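You operate a simulated robot arm through the tools that you are given. There is no shell and no other tool.

You run a simulated two-armed robot. Do the job below in one go: nothing can be reset, and whatever is moved stays where it is left.

## Task
Zero the balance, weigh the two open jars beside it and set the heavier in the jar holder.
Fine: one at a time; the lighter jar goes back; shut the top door; leave the lids.

Only the result counts: the job must be done as asked and must still hold three seconds after the hand-in. Knocking over, shifting, dropping, spilling or breaking anything else fails it. Lids that push on must go on centred and level and be pressed home; caps that screw on are set level and turned clockwise until they are tight.

## Robot
Two 7-joint arms with two-finger parallel grippers on one trunk that stands fixed in place. Base frame: the origin is at the foot of the trunk, x ahead of it, y to its left, z up. Readings come in m, degrees, newtons and seconds.
The left shoulder is at [0.07, 0.188, 1.24], the right one opposite. With the tool pointing down near the work surface each hand reaches from about 0.32 to 0.8 m from the base axis, measured 20 degrees to its own side. Payload 3.91 kg a hand.
Tool frame (each hand has its own): the origin (TCP) lies between the finger pads and is the grasp point; the fingertips stand 0.03 m ahead of it; z points along the fingers, y is the line along which they close. The gripper opens to 0.11 m. The fingers are 0.02 m wide and 0.01 m thick; the gripper's body (0.048 by 0.112 m) begins 0.055 m behind the TCP.
Orientation is told as [roll, pitch, yaw] about the base's x, y, z axes, in that order, counted from this pose: with the fingers straight down and closing along the base's y, the tool's x points along the base's -x, its y along +y and its z along -z.

## Interface
- The arms move only by the tool play_rows. It takes "left_increments", "right_increments" or both (then of equal length, played together; a hand with none holds still); each is a list of rows, each a list of 3 entries, a list of its own where there are three numbers: the turn, a rotation vector about the base's x, y, z in units of 120 degrees (1.0 is 120 degrees), then the shift along the base's x, y, z in units of 300 mm (1.0 is 300 mm), then the gripper command, from -1 (shut) to 1 (fully open), values between in proportion. In form: [[[ax, ay, az], [tx, ty, tz], claw], ...]. A call has 1 to 20 rows; each row is the pose to reach, as a shift and turn from the pose commanded when the call began. A call with a number of a shift or a turn outside -1 to 1 is refused whole. Rows are played at 5 a second. More than 0.05 m and 8.6 degrees between two rows, or a gripper value outside its range, and nothing of the call is played. Where a pose cannot be reached the arm comes as near as it can. A force on the tool above 40 N (or 10 N above the force at the start of the call, whichever is more), or a blocked arm, ends the call early, and 0.2 s more pass. Each finger travels about 0.072 m/s and halts on what it meets, pressing with about 39 N; the grip force reading is that of the motor and also rises with nothing between the fingers. The clock runs only during rows and for 0.2 s after the last one: add rows that repeat a pose to give the fingers time. It gives the time, the measured TCP pose, the force on the tool (base axes), the opening and the grip force at its end, in the units of the frame above (readings bear some noise), with the torque about the TCP (base axes, N m) and any sound that the robot's microphone picked up.
- Cameras (640 x 400 px; columns grow to the right, rows downward): "scene" is now at [0.1157, 0.0623, 1.4743]; the picture's right is [0.70, -0.71, 0.00], its down [-0.37, -0.37, -0.85] and it looks along [0.61, 0.60, -0.52] (base axes); focal length 291 px, centre (320, 200). "left" rides on the left gripper at [0.072, -0.017, -0.103] in its tool frame; the picture's right is [0.23, 0.97, 0.00], its down [-0.76, 0.18, -0.62] and it looks along [-0.61, 0.14, 0.78] (tool axes); focal length 222 px, centre (320, 200). "right" rides on the right gripper at [0.072, 0.017, -0.103] in its tool frame; the picture's right is [-0.23, 0.97, 0.00], its down [-0.76, -0.18, -0.62] and it looks along [-0.61, -0.14, 0.78] (tool axes); focal length 222 px, centre (320, 200). There is no depth. A picture from a camera that has moved, and an enlarged one, comes with that camera's place and axes in the base frame and with its lens.
- snapshot(camera): a new picture of that camera. No time passes.
- raise_lower(by): slides the trunk up (or, below 0, down) by that many m; the arms and the scene camera ride with it, the base frame stays. It gives what a move gives, with no picture.
- aim_head(pan, tilt): turns the head with the scene camera to pan (to the left, within 86 degrees either way) and tilt (down, from -29 to 69), counted from straight ahead of the robot. It gives what a move gives.
- enlarge(camera, box): a new picture of the part [left, top, right, bottom] of that camera's present view, enlarged. No time passes.
- sign_off(): hands the job in; it is judged then, once.

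Places have to be worked out from the pictures, the camera data and where the tool is seen. Open the grippers and draw the arms clear of the work before you hand the job in, unless the task says otherwise.

The tools are called after "Request:" by a JSON object that holds its "api" and its "payload". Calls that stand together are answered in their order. play_rows: Moves the arms, as the interface text tells. Its arguments: {"type":"object","properties":{"left_increments":{"type":"array","items":{"type":"array"}},"right_increments":{"type":"array","items":{"type":"array"}}},"required":[]} The other tools are called the same way: raise_lower (by) slides the trunk up or down; aim_head (pan, tilt) turns the head that bears the scene camera; snapshot (camera) takes a picture; enlarge (camera, box) takes an enlarged picture of a part of a camera's view; sign_off () hands the job in.

At the start:

```text
time: 0.0
left_position: [0.4307, 0.4502, 1.2723]
left_tool_rot: [0.0, 0.0, 0.0]
left_ft_force: [-0.7, 0.7, 0.5]
left_torque: [0.0, 0.01, 0.0]
left_opening: 0.1098
left_gripper_force: 0.1
right_position: [0.4803, 0.0779, 1.2713]
right_tool_rot: [0.0, 0.0, -0.1]
right_ft_force: [0.2, 0.3, 0.6]
right_torque: [0.01, 0.03, 0.01]
right_opening: 0.1101
right_gripper_force: 0.1
trunk travel left (down, up): [-0.75, 0.19]
head pan, tilt: [44.5, 31.6]
```

scene: 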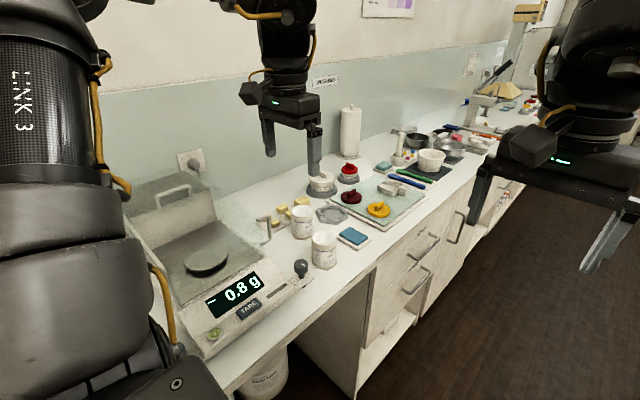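
right: 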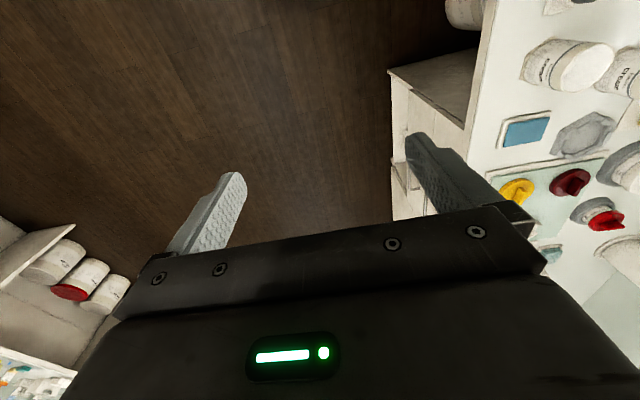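
left: 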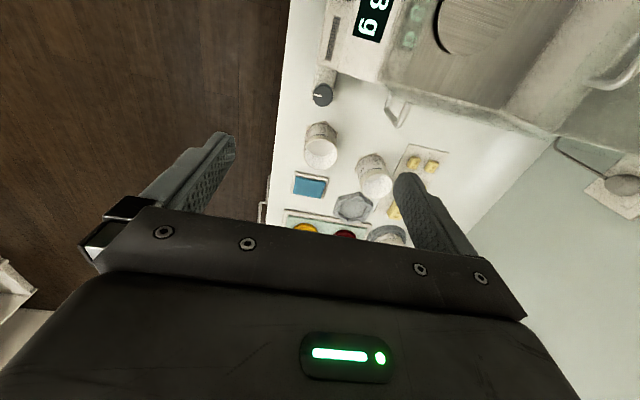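

The balance shows 0.8 g with its glass draft shield, and two open jars stand beside it. I'll take closer looks before moving anything.

Request:
{"api": "enlarge", "payload": {"camera": "scene", "box": [120, 150, 320, 360]}}

Request:
{"api": "enlarge", "payload": {"camera": "scene", "box": [260, 130, 460, 290]}}

Request:
{"api": "enlarge", "payload": {"camera": "left", "box": [270, 0, 640, 240]}}

```text
1.90 times, centred on (220, 255) of scene
camera zoom: at [0.1157, 0.0623, 1.4743], right [0.7, -0.71, 0.0], down [-0.37, -0.37, -0.85], along [0.61, 0.6, -0.52], focal length 555 px, centre (510, 95)
```

zoom: 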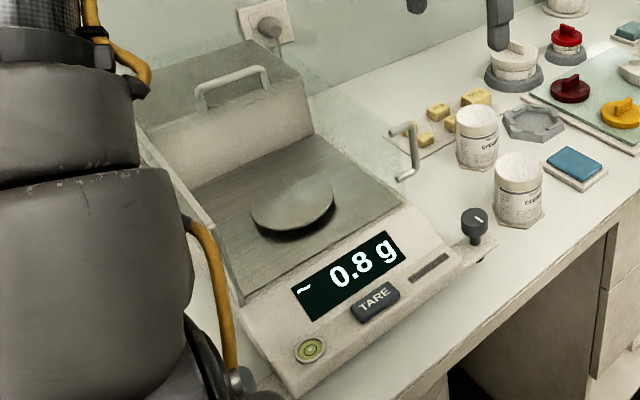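

```text
2.50 times, centred on (360, 210) of scene
camera zoom: at [0.1157, 0.0623, 1.4743], right [0.7, -0.71, 0.0], down [-0.37, -0.37, -0.85], along [0.61, 0.6, -0.52], focal length 728 px, centre (220, 175)
```

zoom: 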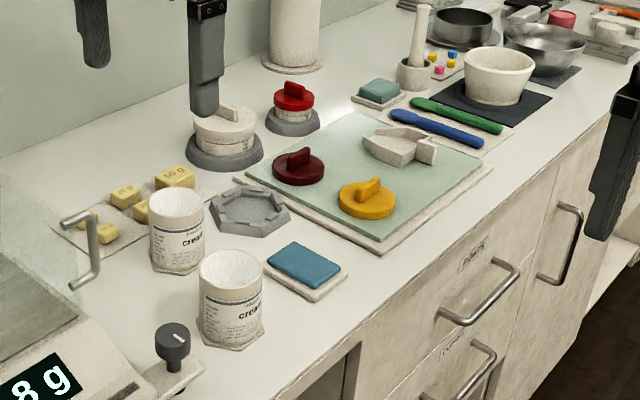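

```text
1.67 times, centred on (455, 120) of left
camera zoom: at [0.3597, 0.4329, 1.3759], right [-0.23, 0.97, 0.0], down [0.76, 0.18, 0.62], along [0.61, 0.14, -0.78], focal length 370 px, centre (95, 333)
```

zoom: 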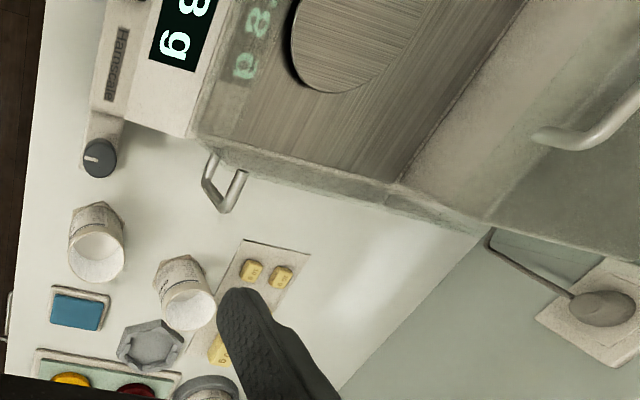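

The jars have hexagonal bases and the grey hexagonal socket looks like the jar holder; the balance has a top door with a handle that appears pushed back. I'll aim the head more at the balance.

Request:
{"api": "aim_head", "payload": {"pan": 60, "tilt": 42}}

Request:
{"api": "snapshot", "payload": {"camera": "scene"}}

```text
time: 0.8
left_position: [0.433, 0.451, 1.2725]
left_tool_rot: [0.0, 0.1, 0.0]
left_ft_force: [-0.2, 0.6, -0.3]
left_torque: [-0.01, 0.04, 0.01]
left_opening: 0.1099
left_gripper_force: 0.1
right_position: [0.481, 0.0782, 1.2729]
right_tool_rot: [0.0, 0.0, -0.1]
right_ft_force: [-0.3, -0.2, 0.6]
right_torque: [0.0, 0.02, 0.0]
right_opening: 0.11
right_gripper_force: 0.1
trunk travel left (down, up): [-0.75, 0.19]
head pan, tilt: [60.0, 42.0]
```

```text
taken
camera scene: at [0.0935, 0.0718, 1.4586], right [0.87, -0.5, 0.0], down [-0.34, -0.58, -0.74], along [0.37, 0.64, -0.67], focal length 291 px, centre (320, 200)
```

scene: 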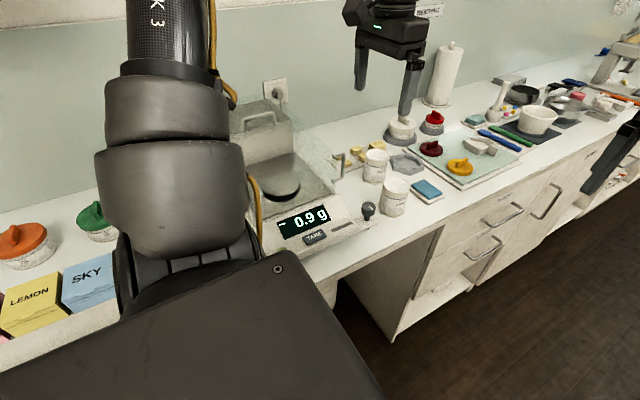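

From triangulation between the views: front jar rim about (0.558, 0.480, 0.98), rear jar rim about (0.60, 0.613, 0.977), tare button about (0.31, 0.47, 0.93). I'll turn the left hand 90° so its camera looks toward the balance from the front.

Request:
{"api": "play_rows", "payload": {"left_increments": [[[0, 0, 0.0625], [-0.028, -0.02, 0.017], 1], [[0, 0, 0.125], [-0.056, -0.04, 0.033], 1], [[0, 0, 0.1875], [-0.083, -0.06, 0.05], 1], [[0, 0, 0.25], [-0.111, -0.08, 0.067], 1], [[0, 0, 0.3125], [-0.139, -0.1, 0.083], 1], [[0, 0, 0.375], [-0.167, -0.12, 0.1], 1], [[0, 0, 0.4375], [-0.194, -0.14, 0.117], 1], [[0, 0, 0.5], [-0.222, -0.16, 0.133], 1], [[0, 0, 0.5625], [-0.25, -0.18, 0.15], 1], [[0, 0, 0.625], [-0.278, -0.2, 0.167], 1], [[0, 0, 0.6875], [-0.306, -0.22, 0.183], 1], [[0, 0, 0.75], [-0.333, -0.233, 0.2], 1]]}}

Request:
{"api": "snapshot", "payload": {"camera": "left"}}

Request:
{"api": "snapshot", "payload": {"camera": "scene"}}

```text
time: 3.4
left_position: [0.3698, 0.6081, 1.3246]
left_tool_rot: [0.0, 0.2, 90.0]
left_ft_force: [-0.1, 0.8, 0.7]
left_torque: [-0.06, 0.0, 0.01]
left_opening: 0.1101
left_gripper_force: 0.1
left hand out of reach, approached as far as the arm can: row 6, 7, 8, 9, 10, 11, 12
right_position: [0.476, 0.0822, 1.2732]
right_tool_rot: [-0.1, -0.1, 0.0]
right_ft_force: [-1.2, 1.2, -0.4]
right_torque: [-0.08, -0.07, -0.04]
right_opening: 0.1101
right_gripper_force: 0.0
trunk travel left (down, up): [-0.75, 0.19]
head pan, tilt: [60.0, 42.0]
```

```text
taken
camera left: at [0.3865, 0.5362, 1.4283], right [-0.97, -0.23, 0.0], down [-0.18, 0.76, 0.62], along [-0.14, 0.6, -0.78], focal length 222 px, centre (320, 200)
```

left: 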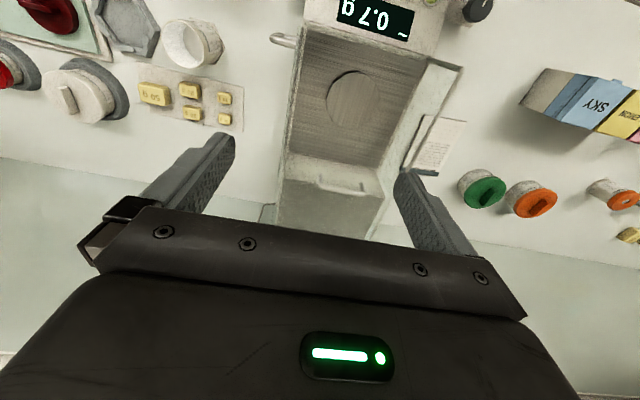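

```text
taken
camera scene: at [0.0886, 0.0753, 1.4587], right [0.87, -0.5, 0.0], down [-0.33, -0.58, -0.74], along [0.37, 0.64, -0.67], focal length 291 px, centre (320, 200)
```

scene: 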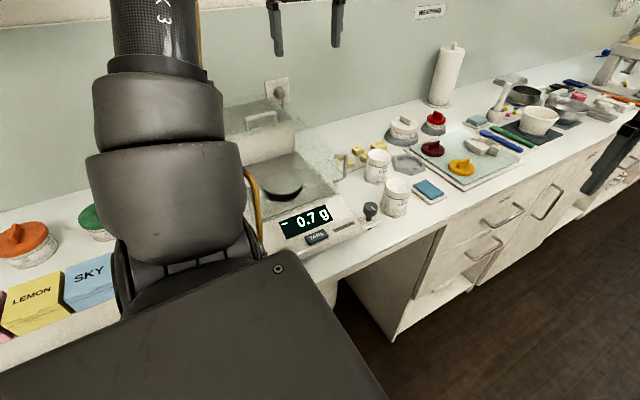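

The left camera now looks down into the balance; I'll enlarge that part of it.

Request:
{"api": "enlarge", "payload": {"camera": "left", "box": [240, 0, 500, 240]}}

Request:
{"api": "enlarge", "payload": {"camera": "left", "box": [30, 0, 290, 160]}}

Request:
{"api": "enlarge", "payload": {"camera": "scene", "box": [210, 80, 450, 260]}}

```text
1.67 times, centred on (370, 120) of left
camera zoom: at [0.3865, 0.5362, 1.4283], right [-0.97, -0.23, 0.0], down [-0.18, 0.76, 0.62], along [-0.14, 0.6, -0.78], focal length 370 px, centre (237, 333)
```

zoom: 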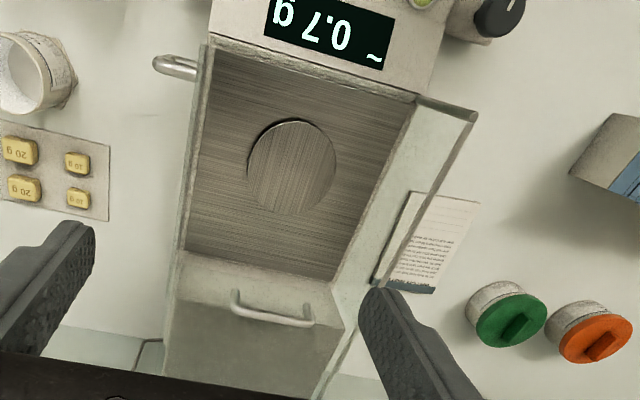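

```text
2.46 times, centred on (160, 80) of left
camera zoom: at [0.3865, 0.5362, 1.4283], right [-0.97, -0.23, 0.0], down [-0.18, 0.76, 0.62], along [-0.14, 0.6, -0.78], focal length 547 px, centre (714, 495)
```

zoom: 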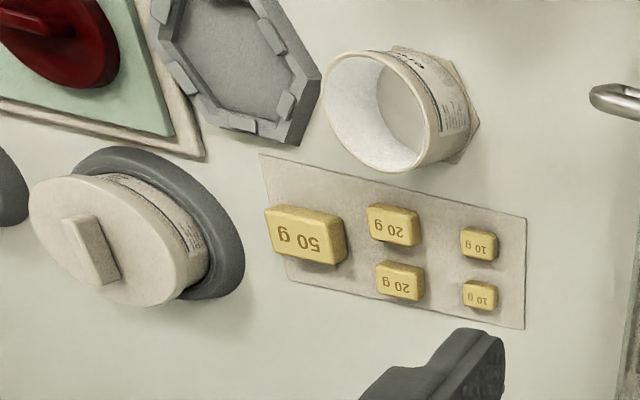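

```text
2.22 times, centred on (330, 170) of scene
camera zoom: at [0.0886, 0.0753, 1.4587], right [0.87, -0.5, 0.0], down [-0.33, -0.58, -0.74], along [0.37, 0.64, -0.67], focal length 647 px, centre (298, 267)
```

zoom: 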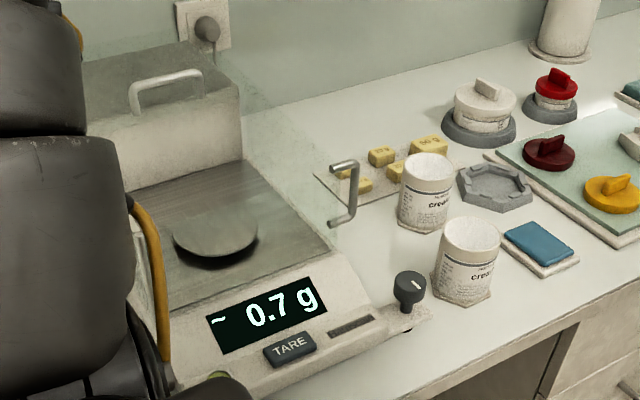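

The balance chamber has glass walls with tops near z≈1.08, pan at about (0.30, 0.635, 0.97), and the top door pushed back with its handle at about (0.30, 0.75, 1.11). I'll raise the trunk for more room and take new views.

Request:
{"api": "raise_lower", "payload": {"by": 0.18}}

Request:
{"api": "snapshot", "payload": {"camera": "left"}}

Request:
{"api": "snapshot", "payload": {"camera": "scene"}}

```text
time: 5.4
left_position: [0.3747, 0.6054, 1.5052]
left_tool_rot: [0.1, 0.1, 89.8]
left_ft_force: [0.6, 0.5, -0.6]
left_torque: [-0.02, 0.02, -0.01]
left_opening: 0.11
left_gripper_force: 0.1
right_position: [0.4806, 0.079, 1.452]
right_tool_rot: [0.0, 0.0, -0.1]
right_ft_force: [-0.1, 1.0, -0.3]
right_torque: [-0.01, 0.01, 0.02]
right_opening: 0.11
right_gripper_force: 0.1
trunk travel left (down, up): [-0.93, 0.01]
head pan, tilt: [60.0, 42.0]
```

```text
taken
camera left: at [0.3917, 0.5326, 1.6078], right [-0.97, -0.23, 0.0], down [-0.17, 0.76, 0.62], along [-0.14, 0.61, -0.78], focal length 222 px, centre (320, 200)
```

left: 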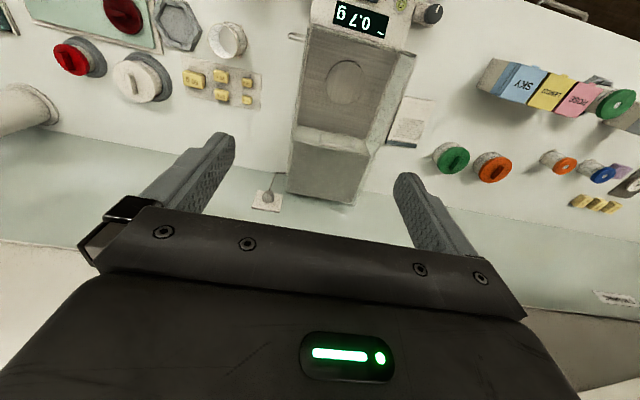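

```text
taken
camera scene: at [0.0935, 0.0723, 1.6384], right [0.87, -0.5, 0.0], down [-0.33, -0.58, -0.74], along [0.37, 0.64, -0.67], focal length 291 px, centre (320, 200)
```

scene: 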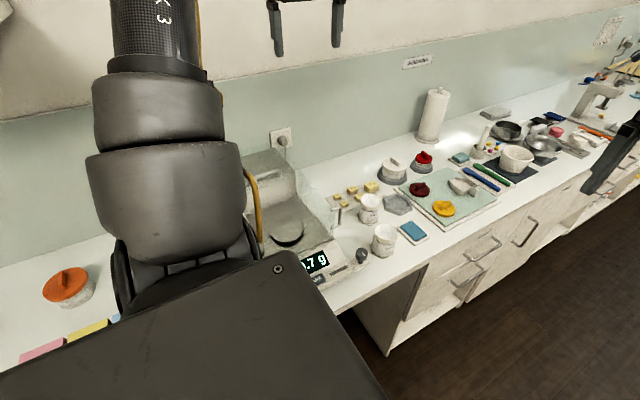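

Both pans and jars are in view now. I'll lower the left hand and bring it nearer to the front of the balance to see the display, button and bubble.

Request:
{"api": "play_rows", "payload": {"left_increments": [[[0, 0, 0], [-0.017, -0.077, -0.104], 1], [[0, 0, 0], [-0.033, -0.154, -0.208], 1], [[0, 0, 0], [-0.05, -0.231, -0.312], 1], [[0, 0, 0], [-0.067, -0.308, -0.417], 1], [[0, 0, 0], [-0.083, -0.385, -0.52], 1], [[0, 0, 0], [-0.1, -0.463, -0.625], 1], [[0, 0, 0], [-0.117, -0.54, -0.729], 1], [[0, 0, 0], [-0.133, -0.617, -0.833], 1]]}}

Request:
{"api": "snapshot", "payload": {"camera": "left"}}

Request:
{"api": "snapshot", "payload": {"camera": "scene"}}

```text
time: 7.2
left_position: [0.3805, 0.6488, 1.4475]
left_tool_rot: [0.3, 0.4, 89.7]
left_ft_force: [-0.1, 0.2, -1.2]
left_torque: [0.01, 0.01, 0.0]
left_opening: 0.1102
left_gripper_force: 0.0
left hand out of reach, approached as far as the arm can: row 1, 2, 3, 4, 5, 6, 7, 8
right_position: [0.4808, 0.0838, 1.4512]
right_tool_rot: [-0.3, 0.1, 0.0]
right_ft_force: [0.4, -0.6, -0.2]
right_torque: [-0.01, -0.01, 0.01]
right_opening: 0.11
right_gripper_force: 0.1
trunk travel left (down, up): [-0.93, 0.01]
head pan, tilt: [60.0, 42.0]
```

```text
taken
camera left: at [0.3968, 0.5762, 1.5513], right [-0.97, -0.22, 0.0], down [-0.17, 0.77, 0.62], along [-0.14, 0.6, -0.79], focal length 222 px, centre (320, 200)
```

left: 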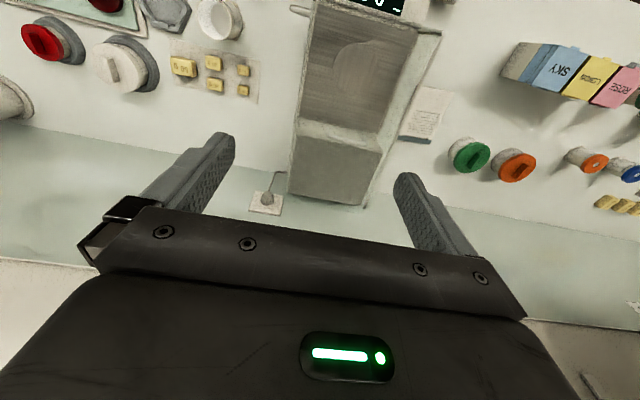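

```text
taken
camera scene: at [0.0942, 0.0772, 1.6382], right [0.87, -0.5, 0.0], down [-0.33, -0.58, -0.74], along [0.37, 0.64, -0.67], focal length 291 px, centre (320, 200)
```

scene: 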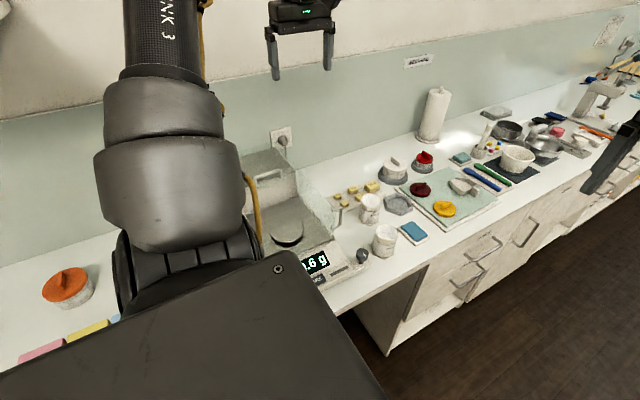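

Yaw +90 seems to be at a wrist limit here, so I'll turn the hand back to yaw 0 and descend, checking how well it follows.

Request:
{"api": "play_rows", "payload": {"left_increments": [[[0, 0, -0.0625], [0, -0.02, -0.05], 1], [[0, 0, -0.125], [0, -0.04, -0.1], 1], [[0, 0, -0.1875], [0, -0.06, -0.15], 1], [[0, 0, -0.25], [0, -0.1, -0.2], 1], [[0, 0, -0.3125], [0, -0.14, -0.25], 1], [[0, 0, -0.375], [0, -0.18, -0.3], 1], [[0, 0, -0.4375], [0, -0.22, -0.35], 1], [[0, 0, -0.5], [0, -0.26, -0.4], 1], [[0, 0, -0.5625], [0, -0.3, -0.45], 1], [[0, 0, -0.625], [0, -0.34, -0.5], 1], [[0, 0, -0.6875], [0, -0.38, -0.55], 1], [[0, 0, -0.75], [0, -0.4, -0.6], 1]]}}

Request:
{"api": "snapshot", "payload": {"camera": "left"}}

Request:
{"api": "snapshot", "payload": {"camera": "scene"}}

```text
time: 9.8
left_position: [0.3867, 0.5194, 1.2635]
left_tool_rot: [0.1, 0.2, -0.2]
left_ft_force: [0.7, 0.8, -0.3]
left_torque: [-0.01, 0.02, 0.01]
left_opening: 0.1098
left_gripper_force: 0.1
right_position: [0.4812, 0.0791, 1.451]
right_tool_rot: [0.0, 0.0, -0.2]
right_ft_force: [0.6, -0.6, 0.8]
right_torque: [0.0, -0.03, 0.0]
right_opening: 0.1099
right_gripper_force: 0.0
trunk travel left (down, up): [-0.93, 0.01]
head pan, tilt: [60.0, 42.0]
```

```text
taken
camera left: at [0.3145, 0.5027, 1.366], right [-0.22, 0.97, 0.0], down [0.76, 0.17, 0.62], along [0.61, 0.14, -0.78], focal length 222 px, centre (320, 200)
```

left: 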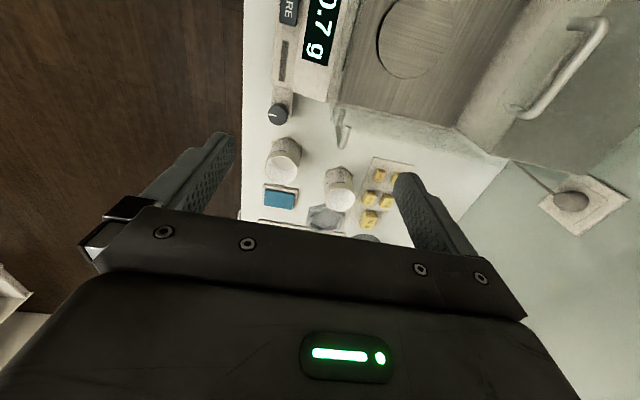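

```text
taken
camera scene: at [0.0939, 0.0729, 1.6385], right [0.87, -0.5, 0.0], down [-0.34, -0.58, -0.74], along [0.37, 0.64, -0.67], focal length 291 px, centre (320, 200)
```

scene: 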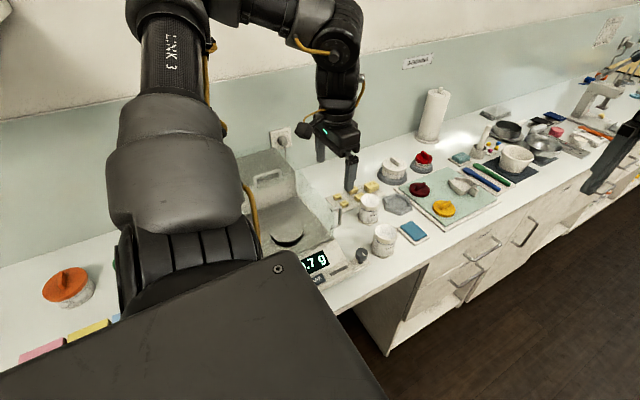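

Yaw 0 follows exactly. I'll slide toward the balance front to view the button and bubble.

Request:
{"api": "play_rows", "payload": {"left_increments": [[[0, 0, 0], [-0.1, -0.1, 0], 1], [[0, 0, 0], [-0.2, -0.2, 0], 1], [[0, 0, 0], [-0.3, -0.3, 0], 1], [[0, 0, 0], [-0.4, -0.3, 0], 1]]}}

Request:
{"api": "snapshot", "payload": {"camera": "left"}}

Request:
{"api": "enlarge", "payload": {"camera": "left", "box": [200, 0, 520, 200]}}

```text
time: 10.8
left_position: [0.28, 0.4427, 1.2728]
left_tool_rot: [0.3, 0.0, -0.1]
left_ft_force: [1.1, -0.1, 0.2]
left_torque: [0.01, 0.0, 0.0]
left_opening: 0.1097
left_gripper_force: 0.1
left hand out of reach, approached as far as the arm can: row 4
right_position: [0.4803, 0.0753, 1.4536]
right_tool_rot: [0.2, 0.0, -0.1]
right_ft_force: [-0.2, 0.2, 0.7]
right_torque: [0.02, 0.0, 0.04]
right_opening: 0.11
right_gripper_force: 0.0
trunk travel left (down, up): [-0.93, 0.01]
head pan, tilt: [60.0, 42.0]
```

```text
taken
camera left: at [0.2075, 0.4258, 1.3762], right [-0.23, 0.97, 0.0], down [0.76, 0.17, 0.62], along [0.61, 0.14, -0.78], focal length 222 px, centre (320, 200)
```

left: 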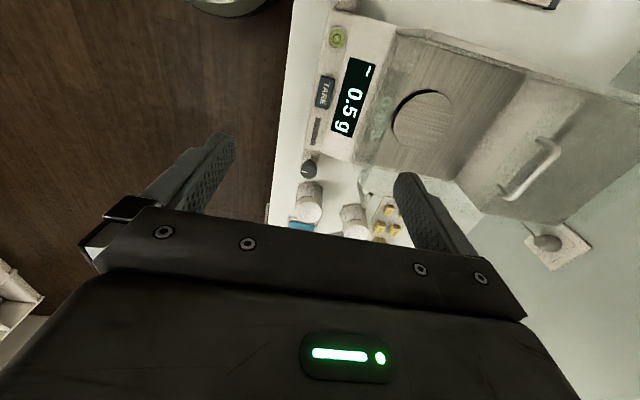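

```text
2.00 times, centred on (360, 100) of left
camera zoom: at [0.2075, 0.4258, 1.3762], right [-0.23, 0.97, 0.0], down [0.76, 0.17, 0.62], along [0.61, 0.14, -0.78], focal length 444 px, centre (240, 400)
```

zoom: 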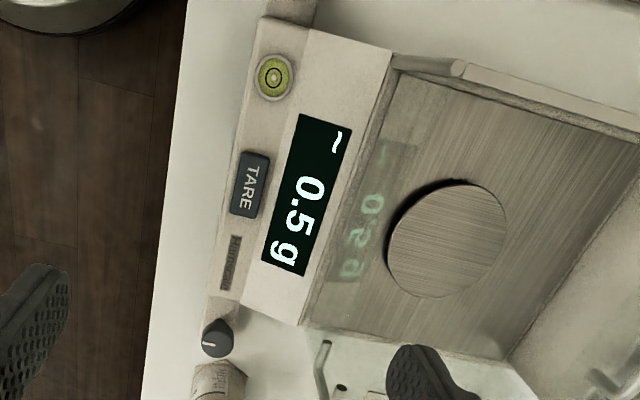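

I'll zoom on the bubble level and the button.

Request:
{"api": "enlarge", "payload": {"camera": "left", "box": [315, 20, 363, 50]}}

Request:
{"api": "enlarge", "payload": {"camera": "left", "box": [290, 10, 450, 110]}}

Request:
{"api": "enlarge", "payload": {"camera": "left", "box": [280, 120, 520, 270]}}

```text
13.33 times, centred on (339, 35) of left
camera zoom: at [0.2075, 0.4258, 1.3762], right [-0.23, 0.97, 0.0], down [0.76, 0.17, 0.62], along [0.61, 0.14, -0.78], focal length 2962 px, centre (67, 2400)
```

zoom: 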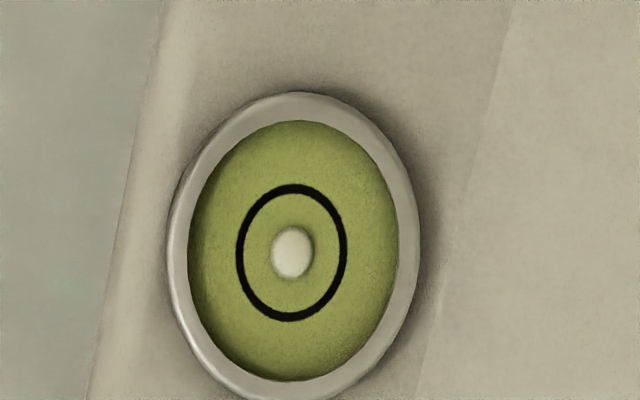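

```text
4.00 times, centred on (370, 60) of left
camera zoom: at [0.2075, 0.4258, 1.3762], right [-0.23, 0.97, 0.0], down [0.76, 0.17, 0.62], along [0.61, 0.14, -0.78], focal length 888 px, centre (120, 760)
```

zoom: 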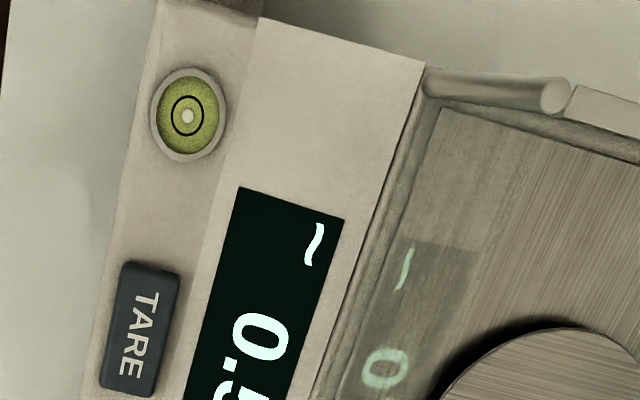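

```text
2.67 times, centred on (400, 195) of left
camera zoom: at [0.2075, 0.4258, 1.3762], right [-0.23, 0.97, 0.0], down [0.76, 0.17, 0.62], along [0.61, 0.14, -0.78], focal length 592 px, centre (107, 213)
```

zoom: 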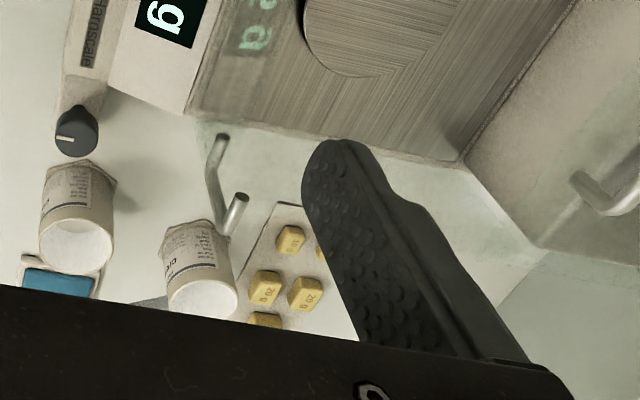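

The bubble is centred, so the balance is level. Triangulation puts TARE at about (0.299, 0.457, 0.954); I'll close the fingers and move above it.

Request:
{"api": "play_rows", "payload": {"left_increments": [[[0, 0, 0], [0.063, 0.046, -0.1], -1], [[0, 0, 0], [0.063, 0.046, -0.2], -1], [[0, 0, 0], [0.063, 0.046, -0.3], -1], [[0, 0, 0], [0.063, 0.046, -0.4], -1], [[0, 0, 0], [0.063, 0.046, -0.5], -1], [[0, 0, 0], [0.063, 0.046, -0.6], -1], [[0, 0, 0], [0.063, 0.046, -0.7], -1], [[0, 0, 0], [0.063, 0.046, -0.75], -1]]}}

Request:
{"api": "snapshot", "payload": {"camera": "left"}}

Request:
{"api": "snapshot", "payload": {"camera": "scene"}}

```text
time: 12.6
left_position: [0.3031, 0.4584, 1.0436]
left_tool_rot: [0.0, 0.1, -0.1]
left_ft_force: [-0.2, -0.4, -0.3]
left_torque: [0.04, -0.01, 0.01]
left_opening: 0.0
left_gripper_force: 37.6
right_position: [0.4805, 0.0795, 1.4516]
right_tool_rot: [0.0, 0.2, 0.0]
right_ft_force: [0.6, -0.5, 0.1]
right_torque: [0.04, 0.03, -0.01]
right_opening: 0.1099
right_gripper_force: 0.0
trunk travel left (down, up): [-0.93, 0.01]
head pan, tilt: [60.0, 42.0]
```

```text
taken
camera left: at [0.2307, 0.4423, 1.1468], right [-0.23, 0.97, 0.0], down [0.76, 0.18, 0.62], along [0.61, 0.14, -0.78], focal length 222 px, centre (320, 200)
```

left: 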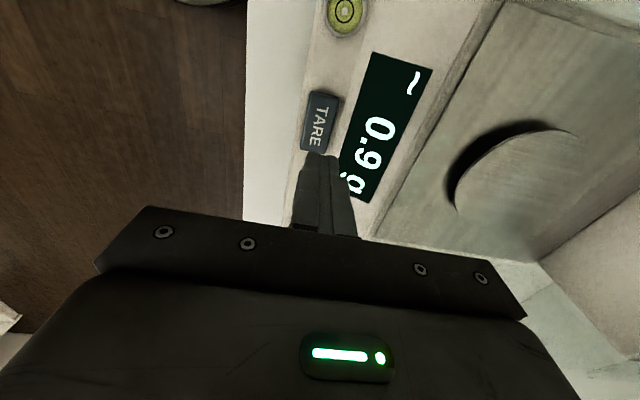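

```text
taken
camera scene: at [0.0943, 0.0726, 1.6384], right [0.87, -0.5, 0.0], down [-0.34, -0.58, -0.74], along [0.37, 0.64, -0.67], focal length 291 px, centre (320, 200)
```

scene: 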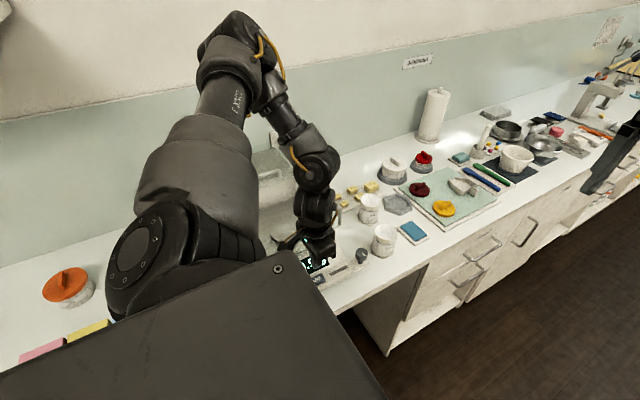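

The re-check places TARE at about (0.296, 0.457). I'll descend over it to just above the surface, then inch down.

Request:
{"api": "play_rows", "payload": {"left_increments": [[[0, 0, 0], [-0.02, -0.004, -0.08], -1], [[0, 0, 0], [-0.02, -0.004, -0.15], -1], [[0, 0, 0], [-0.02, -0.004, -0.17], -1]]}}

Request:
{"api": "snapshot", "payload": {"camera": "left"}}

```text
time: 13.4
left_position: [0.3012, 0.459, 1.0044]
left_tool_rot: [0.1, 0.1, -0.1]
left_ft_force: [0.3, 0.1, -0.8]
left_torque: [0.0, -0.01, -0.01]
left_opening: 0.0
left_gripper_force: 37.5
left hand out of reach, approached as far as the arm can: row 2, 3
right_position: [0.4798, 0.0773, 1.4519]
right_tool_rot: [0.1, 0.0, -0.1]
right_ft_force: [-0.2, -0.6, -0.6]
right_torque: [0.01, 0.01, 0.0]
right_opening: 0.1102
right_gripper_force: 0.0
trunk travel left (down, up): [-0.93, 0.01]
head pan, tilt: [60.0, 42.0]
```

```text
taken
camera left: at [0.2287, 0.4419, 1.1071], right [-0.23, 0.97, 0.0], down [0.76, 0.17, 0.62], along [0.61, 0.14, -0.78], focal length 222 px, centre (320, 200)
```

left: 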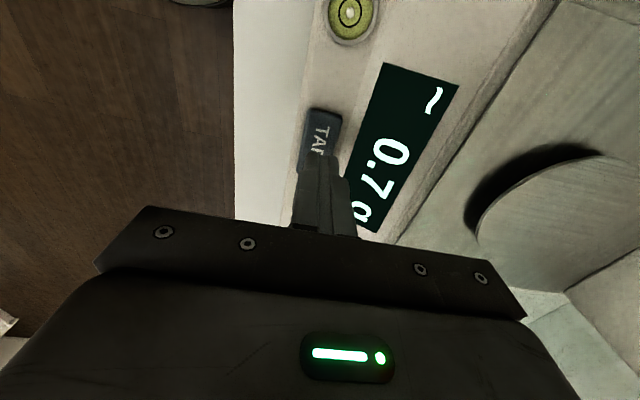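

The arm can't go lower with the trunk so high. I'll lift the hand, then lower the trunk 8 cm so the hand ends at about the same height.

Request:
{"api": "play_rows", "payload": {"left_increments": [[[0, 0, 0], [0, 0, 0.1], -1], [[0, 0, 0], [0, 0, 0.2], -1], [[0, 0, 0], [0, 0, 0.3], -1], [[0, 0, 0], [0, 0, 0.35], -1]]}}

Request:
{"api": "raise_lower", "payload": {"by": -0.08}}

```text
time: 14.4
left_position: [0.2995, 0.4593, 1.1121]
left_tool_rot: [0.1, 0.1, -0.2]
left_ft_force: [-0.6, 0.2, -0.4]
left_torque: [0.06, -0.02, 0.01]
left_opening: 0.0
left_gripper_force: 37.9
right_position: [0.48, 0.0788, 1.4519]
right_tool_rot: [-0.1, 0.0, -0.2]
right_ft_force: [-0.3, 0.3, -0.7]
right_torque: [-0.01, 0.03, -0.02]
right_opening: 0.11
right_gripper_force: 0.1
trunk travel left (down, up): [-0.93, 0.01]
head pan, tilt: [60.0, 42.0]
```

```text
time: 15.6
left_position: [0.299, 0.46, 1.0307]
left_tool_rot: [0.0, 0.2, 0.0]
left_ft_force: [0.3, 0.4, -1.1]
left_torque: [0.0, -0.03, -0.01]
left_opening: 0.0001
left_gripper_force: 37.4
right_position: [0.4807, 0.0789, 1.3719]
right_tool_rot: [0.0, -0.1, -0.1]
right_ft_force: [-0.6, -0.2, 0.0]
right_torque: [0.02, 0.01, 0.0]
right_opening: 0.11
right_gripper_force: 0.0
trunk travel left (down, up): [-0.85, 0.09]
head pan, tilt: [60.0, 42.0]
```

Now descend to z≈0.99, just above the button.

Request:
{"api": "play_rows", "payload": {"left_increments": [[[0, 0, 0], [-0.01, -0.01, -0.05], -1], [[0, 0, 0], [-0.01, -0.01, -0.1], -1], [[0, 0, 0], [-0.01, -0.01, -0.12], -1], [[0, 0, 0], [-0.01, -0.01, -0.12], -1]]}}

Request:
{"api": "snapshot", "payload": {"camera": "left"}}

Request:
{"api": "enlarge", "payload": {"camera": "scene", "box": [240, 190, 400, 310]}}

```text
time: 16.6
left_position: [0.2963, 0.4585, 0.9931]
left_tool_rot: [0.2, 0.2, -0.1]
left_ft_force: [0.0, 0.3, -0.2]
left_torque: [0.01, 0.04, 0.01]
left_opening: 0.0003
left_gripper_force: 37.2
right_position: [0.4798, 0.0785, 1.3723]
right_tool_rot: [0.0, 0.0, -0.1]
right_ft_force: [0.2, -0.2, -0.1]
right_torque: [-0.01, -0.02, -0.02]
right_opening: 0.1098
right_gripper_force: 0.1
trunk travel left (down, up): [-0.85, 0.09]
head pan, tilt: [60.0, 42.0]
```

```text
taken
camera left: at [0.2244, 0.4402, 1.0971], right [-0.23, 0.97, 0.0], down [0.76, 0.18, 0.62], along [0.61, 0.14, -0.78], focal length 222 px, centre (320, 200)
```

left: 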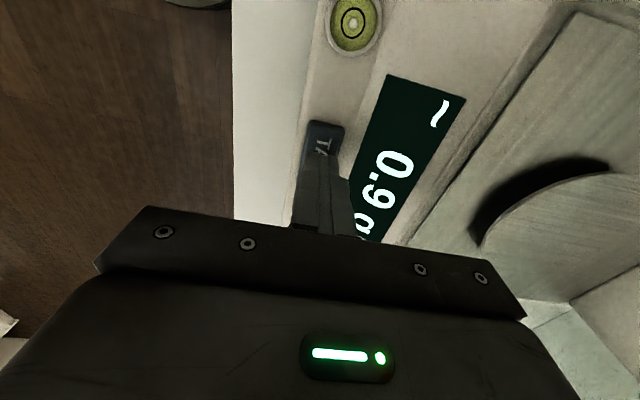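

```text
3.33 times, centred on (320, 250) of scene
camera zoom: at [0.0934, 0.0719, 1.5585], right [0.87, -0.5, 0.0], down [-0.33, -0.58, -0.74], along [0.37, 0.64, -0.67], focal length 971 px, centre (320, 33)
```

zoom: 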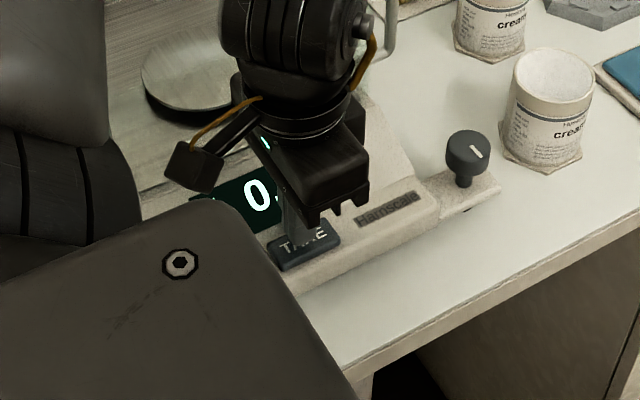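

The fingertips are centred over the TARE label. I'll press down in 2 mm steps, and look at force.

Request:
{"api": "play_rows", "payload": {"left_increments": [[[0, 0, 0], [0, 0, -0.007], -1], [[0, 0, 0], [0, 0, -0.014], -1], [[0, 0, 0], [0, 0, -0.021], -1], [[0, 0, 0], [0, 0, -0.028], -1]]}}

Request:
{"api": "snapshot", "payload": {"camera": "left"}}

```text
time: 17.6
left_position: [0.2971, 0.4552, 0.9866]
left_tool_rot: [0.1, 0.1, -0.2]
left_ft_force: [0.0, 0.2, 0.8]
left_torque: [-0.02, 0.01, 0.0]
left_opening: 0.0
left_gripper_force: 38.1
right_position: [0.4799, 0.0787, 1.3725]
right_tool_rot: [0.0, 0.0, -0.1]
right_ft_force: [0.0, 0.0, 0.2]
right_torque: [0.0, 0.0, -0.01]
right_opening: 0.1101
right_gripper_force: 0.1
trunk travel left (down, up): [-0.85, 0.09]
head pan, tilt: [60.0, 42.0]
```

```text
taken
camera left: at [0.2244, 0.4396, 1.0894], right [-0.23, 0.97, 0.0], down [0.76, 0.18, 0.62], along [0.61, 0.14, -0.78], focal length 222 px, centre (320, 200)
```

left: 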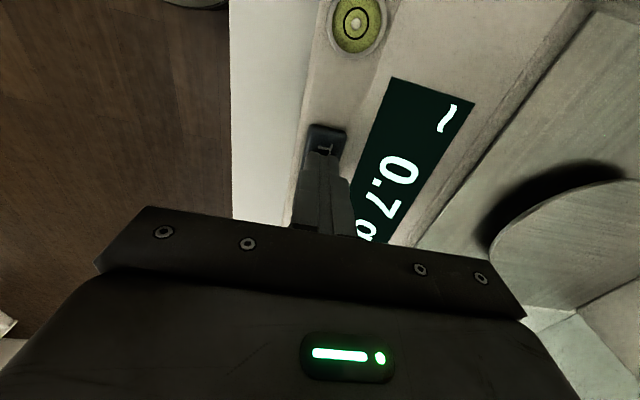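

No contact yet (force still noise), so I continue down another 8 mm in 2 mm steps.

Request:
{"api": "play_rows", "payload": {"left_increments": [[[0, 0, 0], [0, 0, -0.007], -1], [[0, 0, 0], [0, 0, -0.014], -1], [[0, 0, 0], [0, 0, -0.021], -1], [[0, 0, 0], [0, 0, -0.028], -1]]}}

Request:
{"api": "snapshot", "payload": {"camera": "left"}}

```text
time: 18.6
left_position: [0.2956, 0.4573, 0.9784]
left_tool_rot: [0.3, 0.1, -0.1]
left_ft_force: [1.5, 6.1, 13.9]
left_torque: [0.18, -0.05, 0.03]
left_opening: 0.0
left_gripper_force: 37.4
right_position: [0.4792, 0.0797, 1.3723]
right_tool_rot: [0.0, 0.0, 0.1]
right_ft_force: [0.0, -1.1, 1.2]
right_torque: [0.02, 0.01, 0.01]
right_opening: 0.1099
right_gripper_force: 0.1
trunk travel left (down, up): [-0.85, 0.09]
head pan, tilt: [60.0, 42.0]
heard: click
```

```text
taken
camera left: at [0.2237, 0.4397, 1.0817], right [-0.22, 0.97, 0.0], down [0.76, 0.17, 0.62], along [0.61, 0.14, -0.78], focal length 222 px, centre (320, 200)
```

left: 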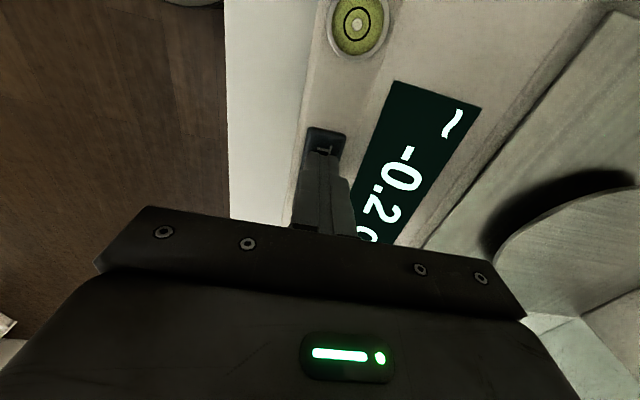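

The button clicked and the display went to about zero (-0.2 with the draught flicker). Now I lift off, open the gripper, and move to look at the jars and holder.

Request:
{"api": "play_rows", "payload": {"left_increments": [[[0, 0, 0], [0, 0, 0.08], -1], [[0, 0, 0], [0, 0, 0.2], -1], [[0, 0, 0], [0, 0, 0.35], -1], [[0, 0, 0], [0, 0, 0.5], 0.2], [[0, 0, 0], [0.1, 0.02, 0.6], 1], [[0, 0, 0], [0.25, 0.04, 0.7], 1], [[0, 0, 0], [0.4, 0.06, 0.7], 1], [[0, 0, 0], [0.5, 0.08, 0.7], 1]]}}

Request:
{"api": "snapshot", "payload": {"camera": "left"}}

Request:
{"api": "snapshot", "payload": {"camera": "scene"}}

```text
refused: row 6 steps farther than a row can; nothing moved
```

```text
taken
camera left: at [0.2237, 0.4397, 1.0817], right [-0.22, 0.97, 0.0], down [0.76, 0.17, 0.62], along [0.61, 0.14, -0.78], focal length 222 px, centre (320, 200)
```

left: 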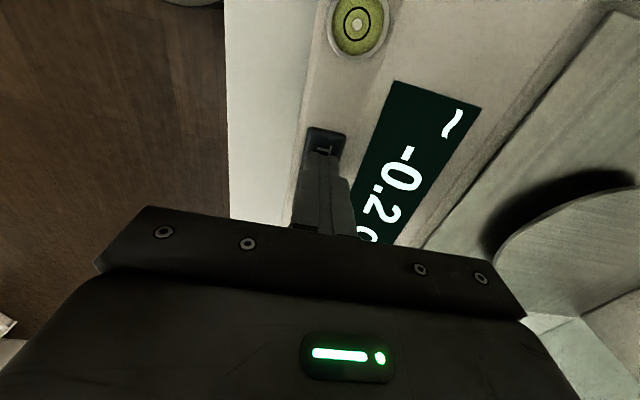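

```text
taken
camera scene: at [0.0925, 0.0716, 1.5589], right [0.87, -0.5, 0.0], down [-0.33, -0.58, -0.74], along [0.37, 0.64, -0.67], focal length 291 px, centre (320, 200)
```

scene: 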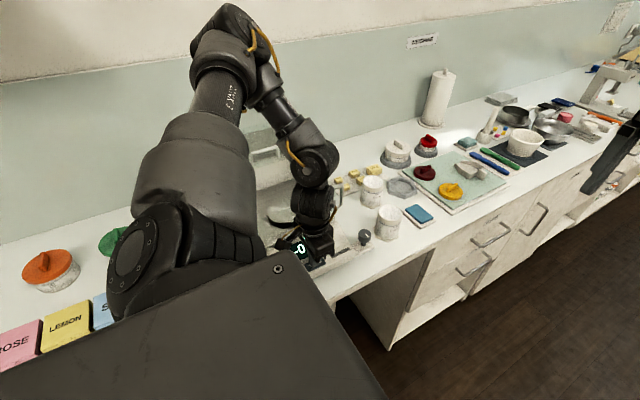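

The step was too long; I'll replay with smaller steps.

Request:
{"api": "play_rows", "payload": {"left_increments": [[[0, 0, 0], [0, 0, 0.08], -1], [[0, 0, 0], [0, 0, 0.2], -1], [[0, 0, 0], [0, 0, 0.35], -1], [[0, 0, 0], [0, 0, 0.5], 0.2], [[0, 0, 0], [0.1, 0.02, 0.6], 1], [[0, 0, 0], [0.2, 0.03, 0.7], 1], [[0, 0, 0], [0.35, 0.05, 0.7], 1], [[0, 0, 0], [0.5, 0.07, 0.7], 1]]}}

Request:
{"api": "snapshot", "payload": {"camera": "left"}}

Request:
{"api": "snapshot", "payload": {"camera": "scene"}}

```text
time: 20.4
left_position: [0.449, 0.4789, 1.1876]
left_tool_rot: [0.1, 0.2, -0.1]
left_ft_force: [0.8, 0.0, -0.2]
left_torque: [0.02, -0.01, 0.01]
left_opening: 0.1101
left_gripper_force: 0.1
right_position: [0.483, 0.0774, 1.3712]
right_tool_rot: [0.1, 0.2, -0.1]
right_ft_force: [0.6, 0.4, 0.6]
right_torque: [0.02, 0.02, -0.01]
right_opening: 0.1103
right_gripper_force: 0.1
trunk travel left (down, up): [-0.85, 0.09]
head pan, tilt: [60.0, 42.0]
```

```text
taken
camera left: at [0.3778, 0.4614, 1.2911], right [-0.23, 0.97, 0.0], down [0.76, 0.18, 0.62], along [0.6, 0.14, -0.78], focal length 222 px, centre (320, 200)
```

left: 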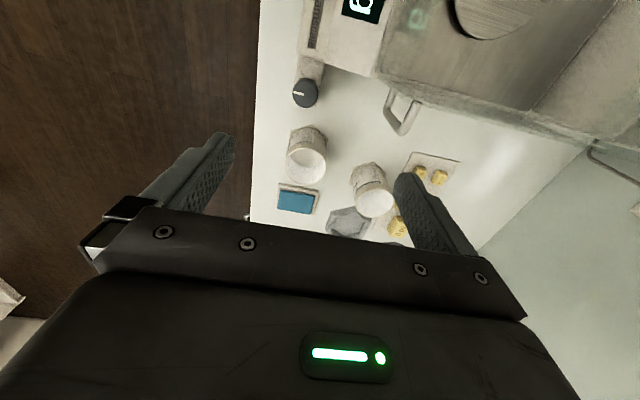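

```text
taken
camera scene: at [0.0971, 0.072, 1.5582], right [0.87, -0.5, 0.0], down [-0.34, -0.58, -0.74], along [0.37, 0.64, -0.67], focal length 291 px, centre (320, 200)
```

scene: 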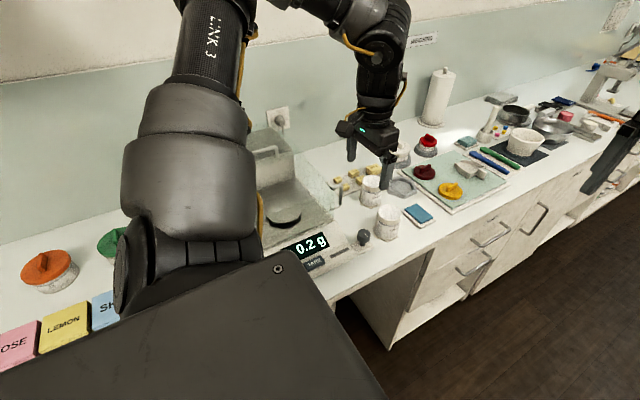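

The display is readable from the scene camera; I'll check it and the jars closely.

Request:
{"api": "enlarge", "payload": {"camera": "scene", "box": [250, 210, 410, 290]}}

Request:
{"api": "enlarge", "payload": {"camera": "left", "box": [260, 100, 480, 250]}}

Request:
{"api": "enlarge", "payload": {"camera": "scene", "box": [320, 140, 480, 240]}}

```text
4.00 times, centred on (330, 250) of scene
camera zoom: at [0.0971, 0.072, 1.5582], right [0.87, -0.5, 0.0], down [-0.34, -0.58, -0.74], along [0.37, 0.64, -0.67], focal length 1165 px, centre (280, 0)
```

zoom: 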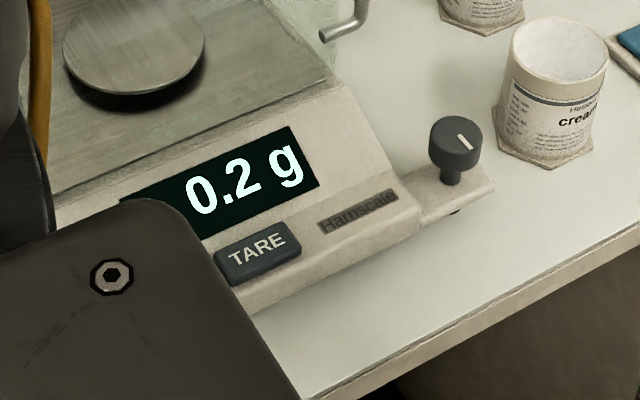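

```text
2.67 times, centred on (370, 175) of left
camera zoom: at [0.3778, 0.4614, 1.2911], right [-0.23, 0.97, 0.0], down [0.76, 0.18, 0.62], along [0.6, 0.14, -0.78], focal length 592 px, centre (187, 267)
```

zoom: 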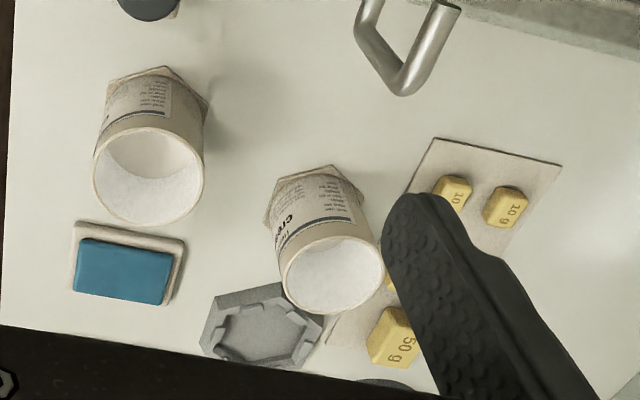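

```text
4.00 times, centred on (400, 190) of scene
camera zoom: at [0.0971, 0.072, 1.5582], right [0.87, -0.5, 0.0], down [-0.34, -0.58, -0.74], along [0.37, 0.64, -0.67], focal length 1165 px, centre (0, 240)
```

zoom: 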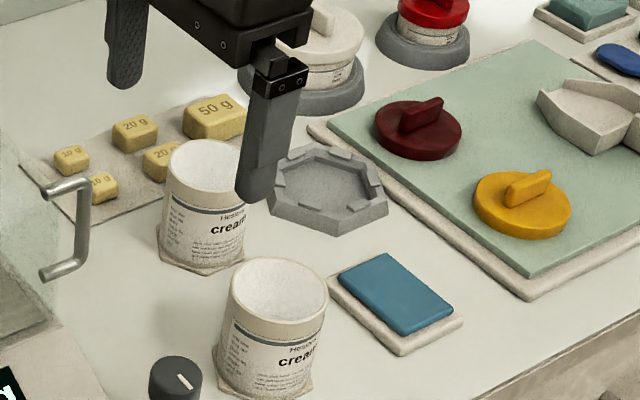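

Zero reads steady (0.2 g, now without "~"). Front jar at (0.559, 0.480), rim z≈0.979, diameter ≈0.068, hex corners along ±x; I'll move above it with the open gripper and check alignment.

Request:
{"api": "play_rows", "payload": {"left_increments": [[[0, 0, 0], [0.13, 0.002, 0], 1], [[0, 0, 0], [0.26, 0.004, 0], 1], [[0, 0, 0], [0.367, 0.004, -0.08], 1], [[0, 0, 0], [0.367, 0.004, -0.22], 1], [[0, 0, 0], [0.367, 0.004, -0.35], 1], [[0, 0, 0], [0.367, 0.004, -0.45], 1], [[0, 0, 0], [0.367, 0.004, -0.45], 1]]}}

Request:
{"api": "snapshot", "payload": {"camera": "left"}}

Request:
{"api": "enlarge", "payload": {"camera": "scene", "box": [320, 140, 480, 240]}}

```text
time: 21.9
left_position: [0.5567, 0.4798, 1.0533]
left_tool_rot: [0.1, 0.0, -0.1]
left_ft_force: [-0.1, 0.4, 0.9]
left_torque: [0.02, 0.0, -0.01]
left_opening: 0.1099
left_gripper_force: 0.0
right_position: [0.4785, 0.0773, 1.3722]
right_tool_rot: [0.0, 0.0, -0.1]
right_ft_force: [0.5, -0.4, -1.0]
right_torque: [-0.02, -0.03, 0.0]
right_opening: 0.1099
right_gripper_force: 0.0
trunk travel left (down, up): [-0.85, 0.09]
head pan, tilt: [60.0, 42.0]
```

```text
taken
camera left: at [0.4851, 0.4621, 1.1571], right [-0.23, 0.97, 0.0], down [0.76, 0.18, 0.62], along [0.61, 0.14, -0.78], focal length 222 px, centre (320, 200)
```

left: 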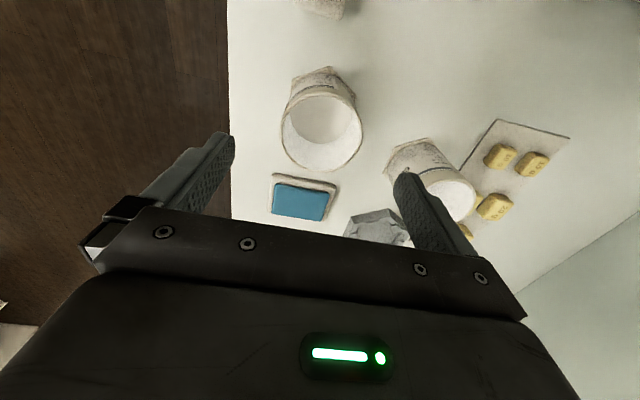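

```text
4.00 times, centred on (400, 190) of scene
camera zoom: at [0.0927, 0.0719, 1.5586], right [0.87, -0.5, 0.0], down [-0.33, -0.58, -0.74], along [0.37, 0.64, -0.67], focal length 1165 px, centre (0, 240)
```

zoom: 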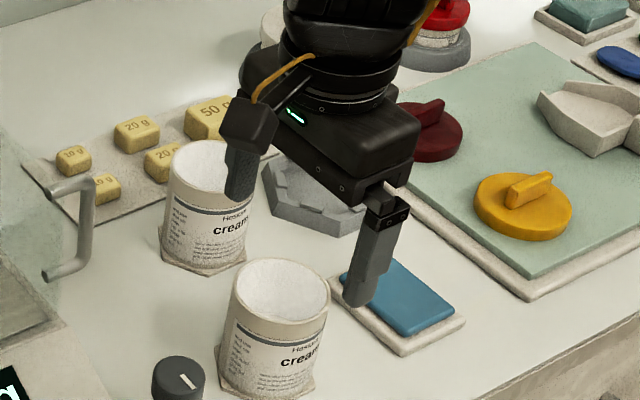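

The jar is centred between the fingers (estimated about (0.554, 0.479)). I'll descend so the pads straddle the jar's upper wall and look again.

Request:
{"api": "play_rows", "payload": {"left_increments": [[[0, 0, 0], [-0.006, -0.003, -0.1], 1], [[0, 0, 0], [-0.006, -0.003, -0.2], 1], [[0, 0, 0], [-0.006, -0.003, -0.29], 1], [[0, 0, 0], [-0.006, -0.003, -0.31], 1], [[0, 0, 0], [-0.006, -0.003, -0.31], 1]]}}

Request:
{"api": "snapshot", "payload": {"camera": "left"}}

Request:
{"api": "enlarge", "payload": {"camera": "scene", "box": [320, 140, 480, 240]}}

```text
time: 23.1
left_position: [0.5387, 0.4772, 0.9898]
left_tool_rot: [0.0, 0.1, -0.1]
left_ft_force: [0.5, -0.1, -0.1]
left_torque: [0.0, -0.01, -0.01]
left_opening: 0.1099
left_gripper_force: 0.0
left hand out of reach, approached as far as the arm can: row 2, 3, 4, 5
right_position: [0.4801, 0.0787, 1.3712]
right_tool_rot: [0.1, 0.0, -0.2]
right_ft_force: [-0.8, 0.7, 0.3]
right_torque: [-0.02, 0.0, -0.01]
right_opening: 0.1103
right_gripper_force: 0.0
trunk travel left (down, up): [-0.85, 0.09]
head pan, tilt: [60.0, 42.0]
```

```text
taken
camera left: at [0.4665, 0.4601, 1.0926], right [-0.23, 0.97, 0.0], down [0.76, 0.18, 0.62], along [0.61, 0.14, -0.78], focal length 222 px, centre (320, 200)
```

left: 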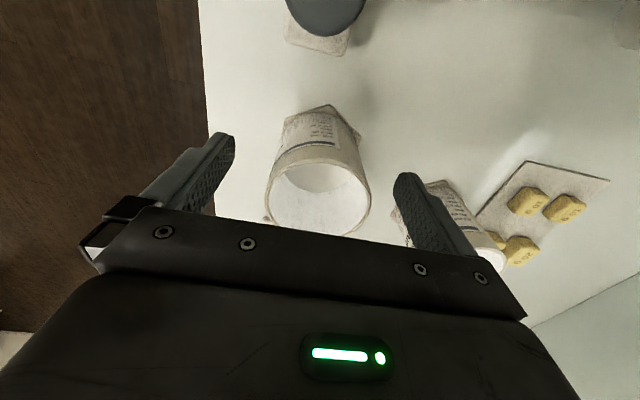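

```text
4.00 times, centred on (400, 190) of scene
camera zoom: at [0.0942, 0.0713, 1.5585], right [0.87, -0.5, 0.0], down [-0.34, -0.58, -0.74], along [0.37, 0.64, -0.67], focal length 1165 px, centre (0, 240)
```

zoom: 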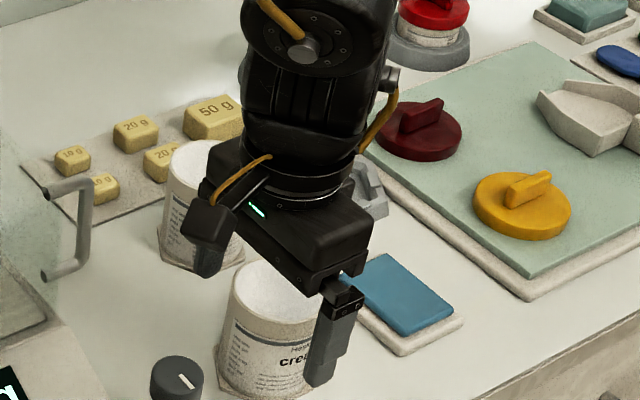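

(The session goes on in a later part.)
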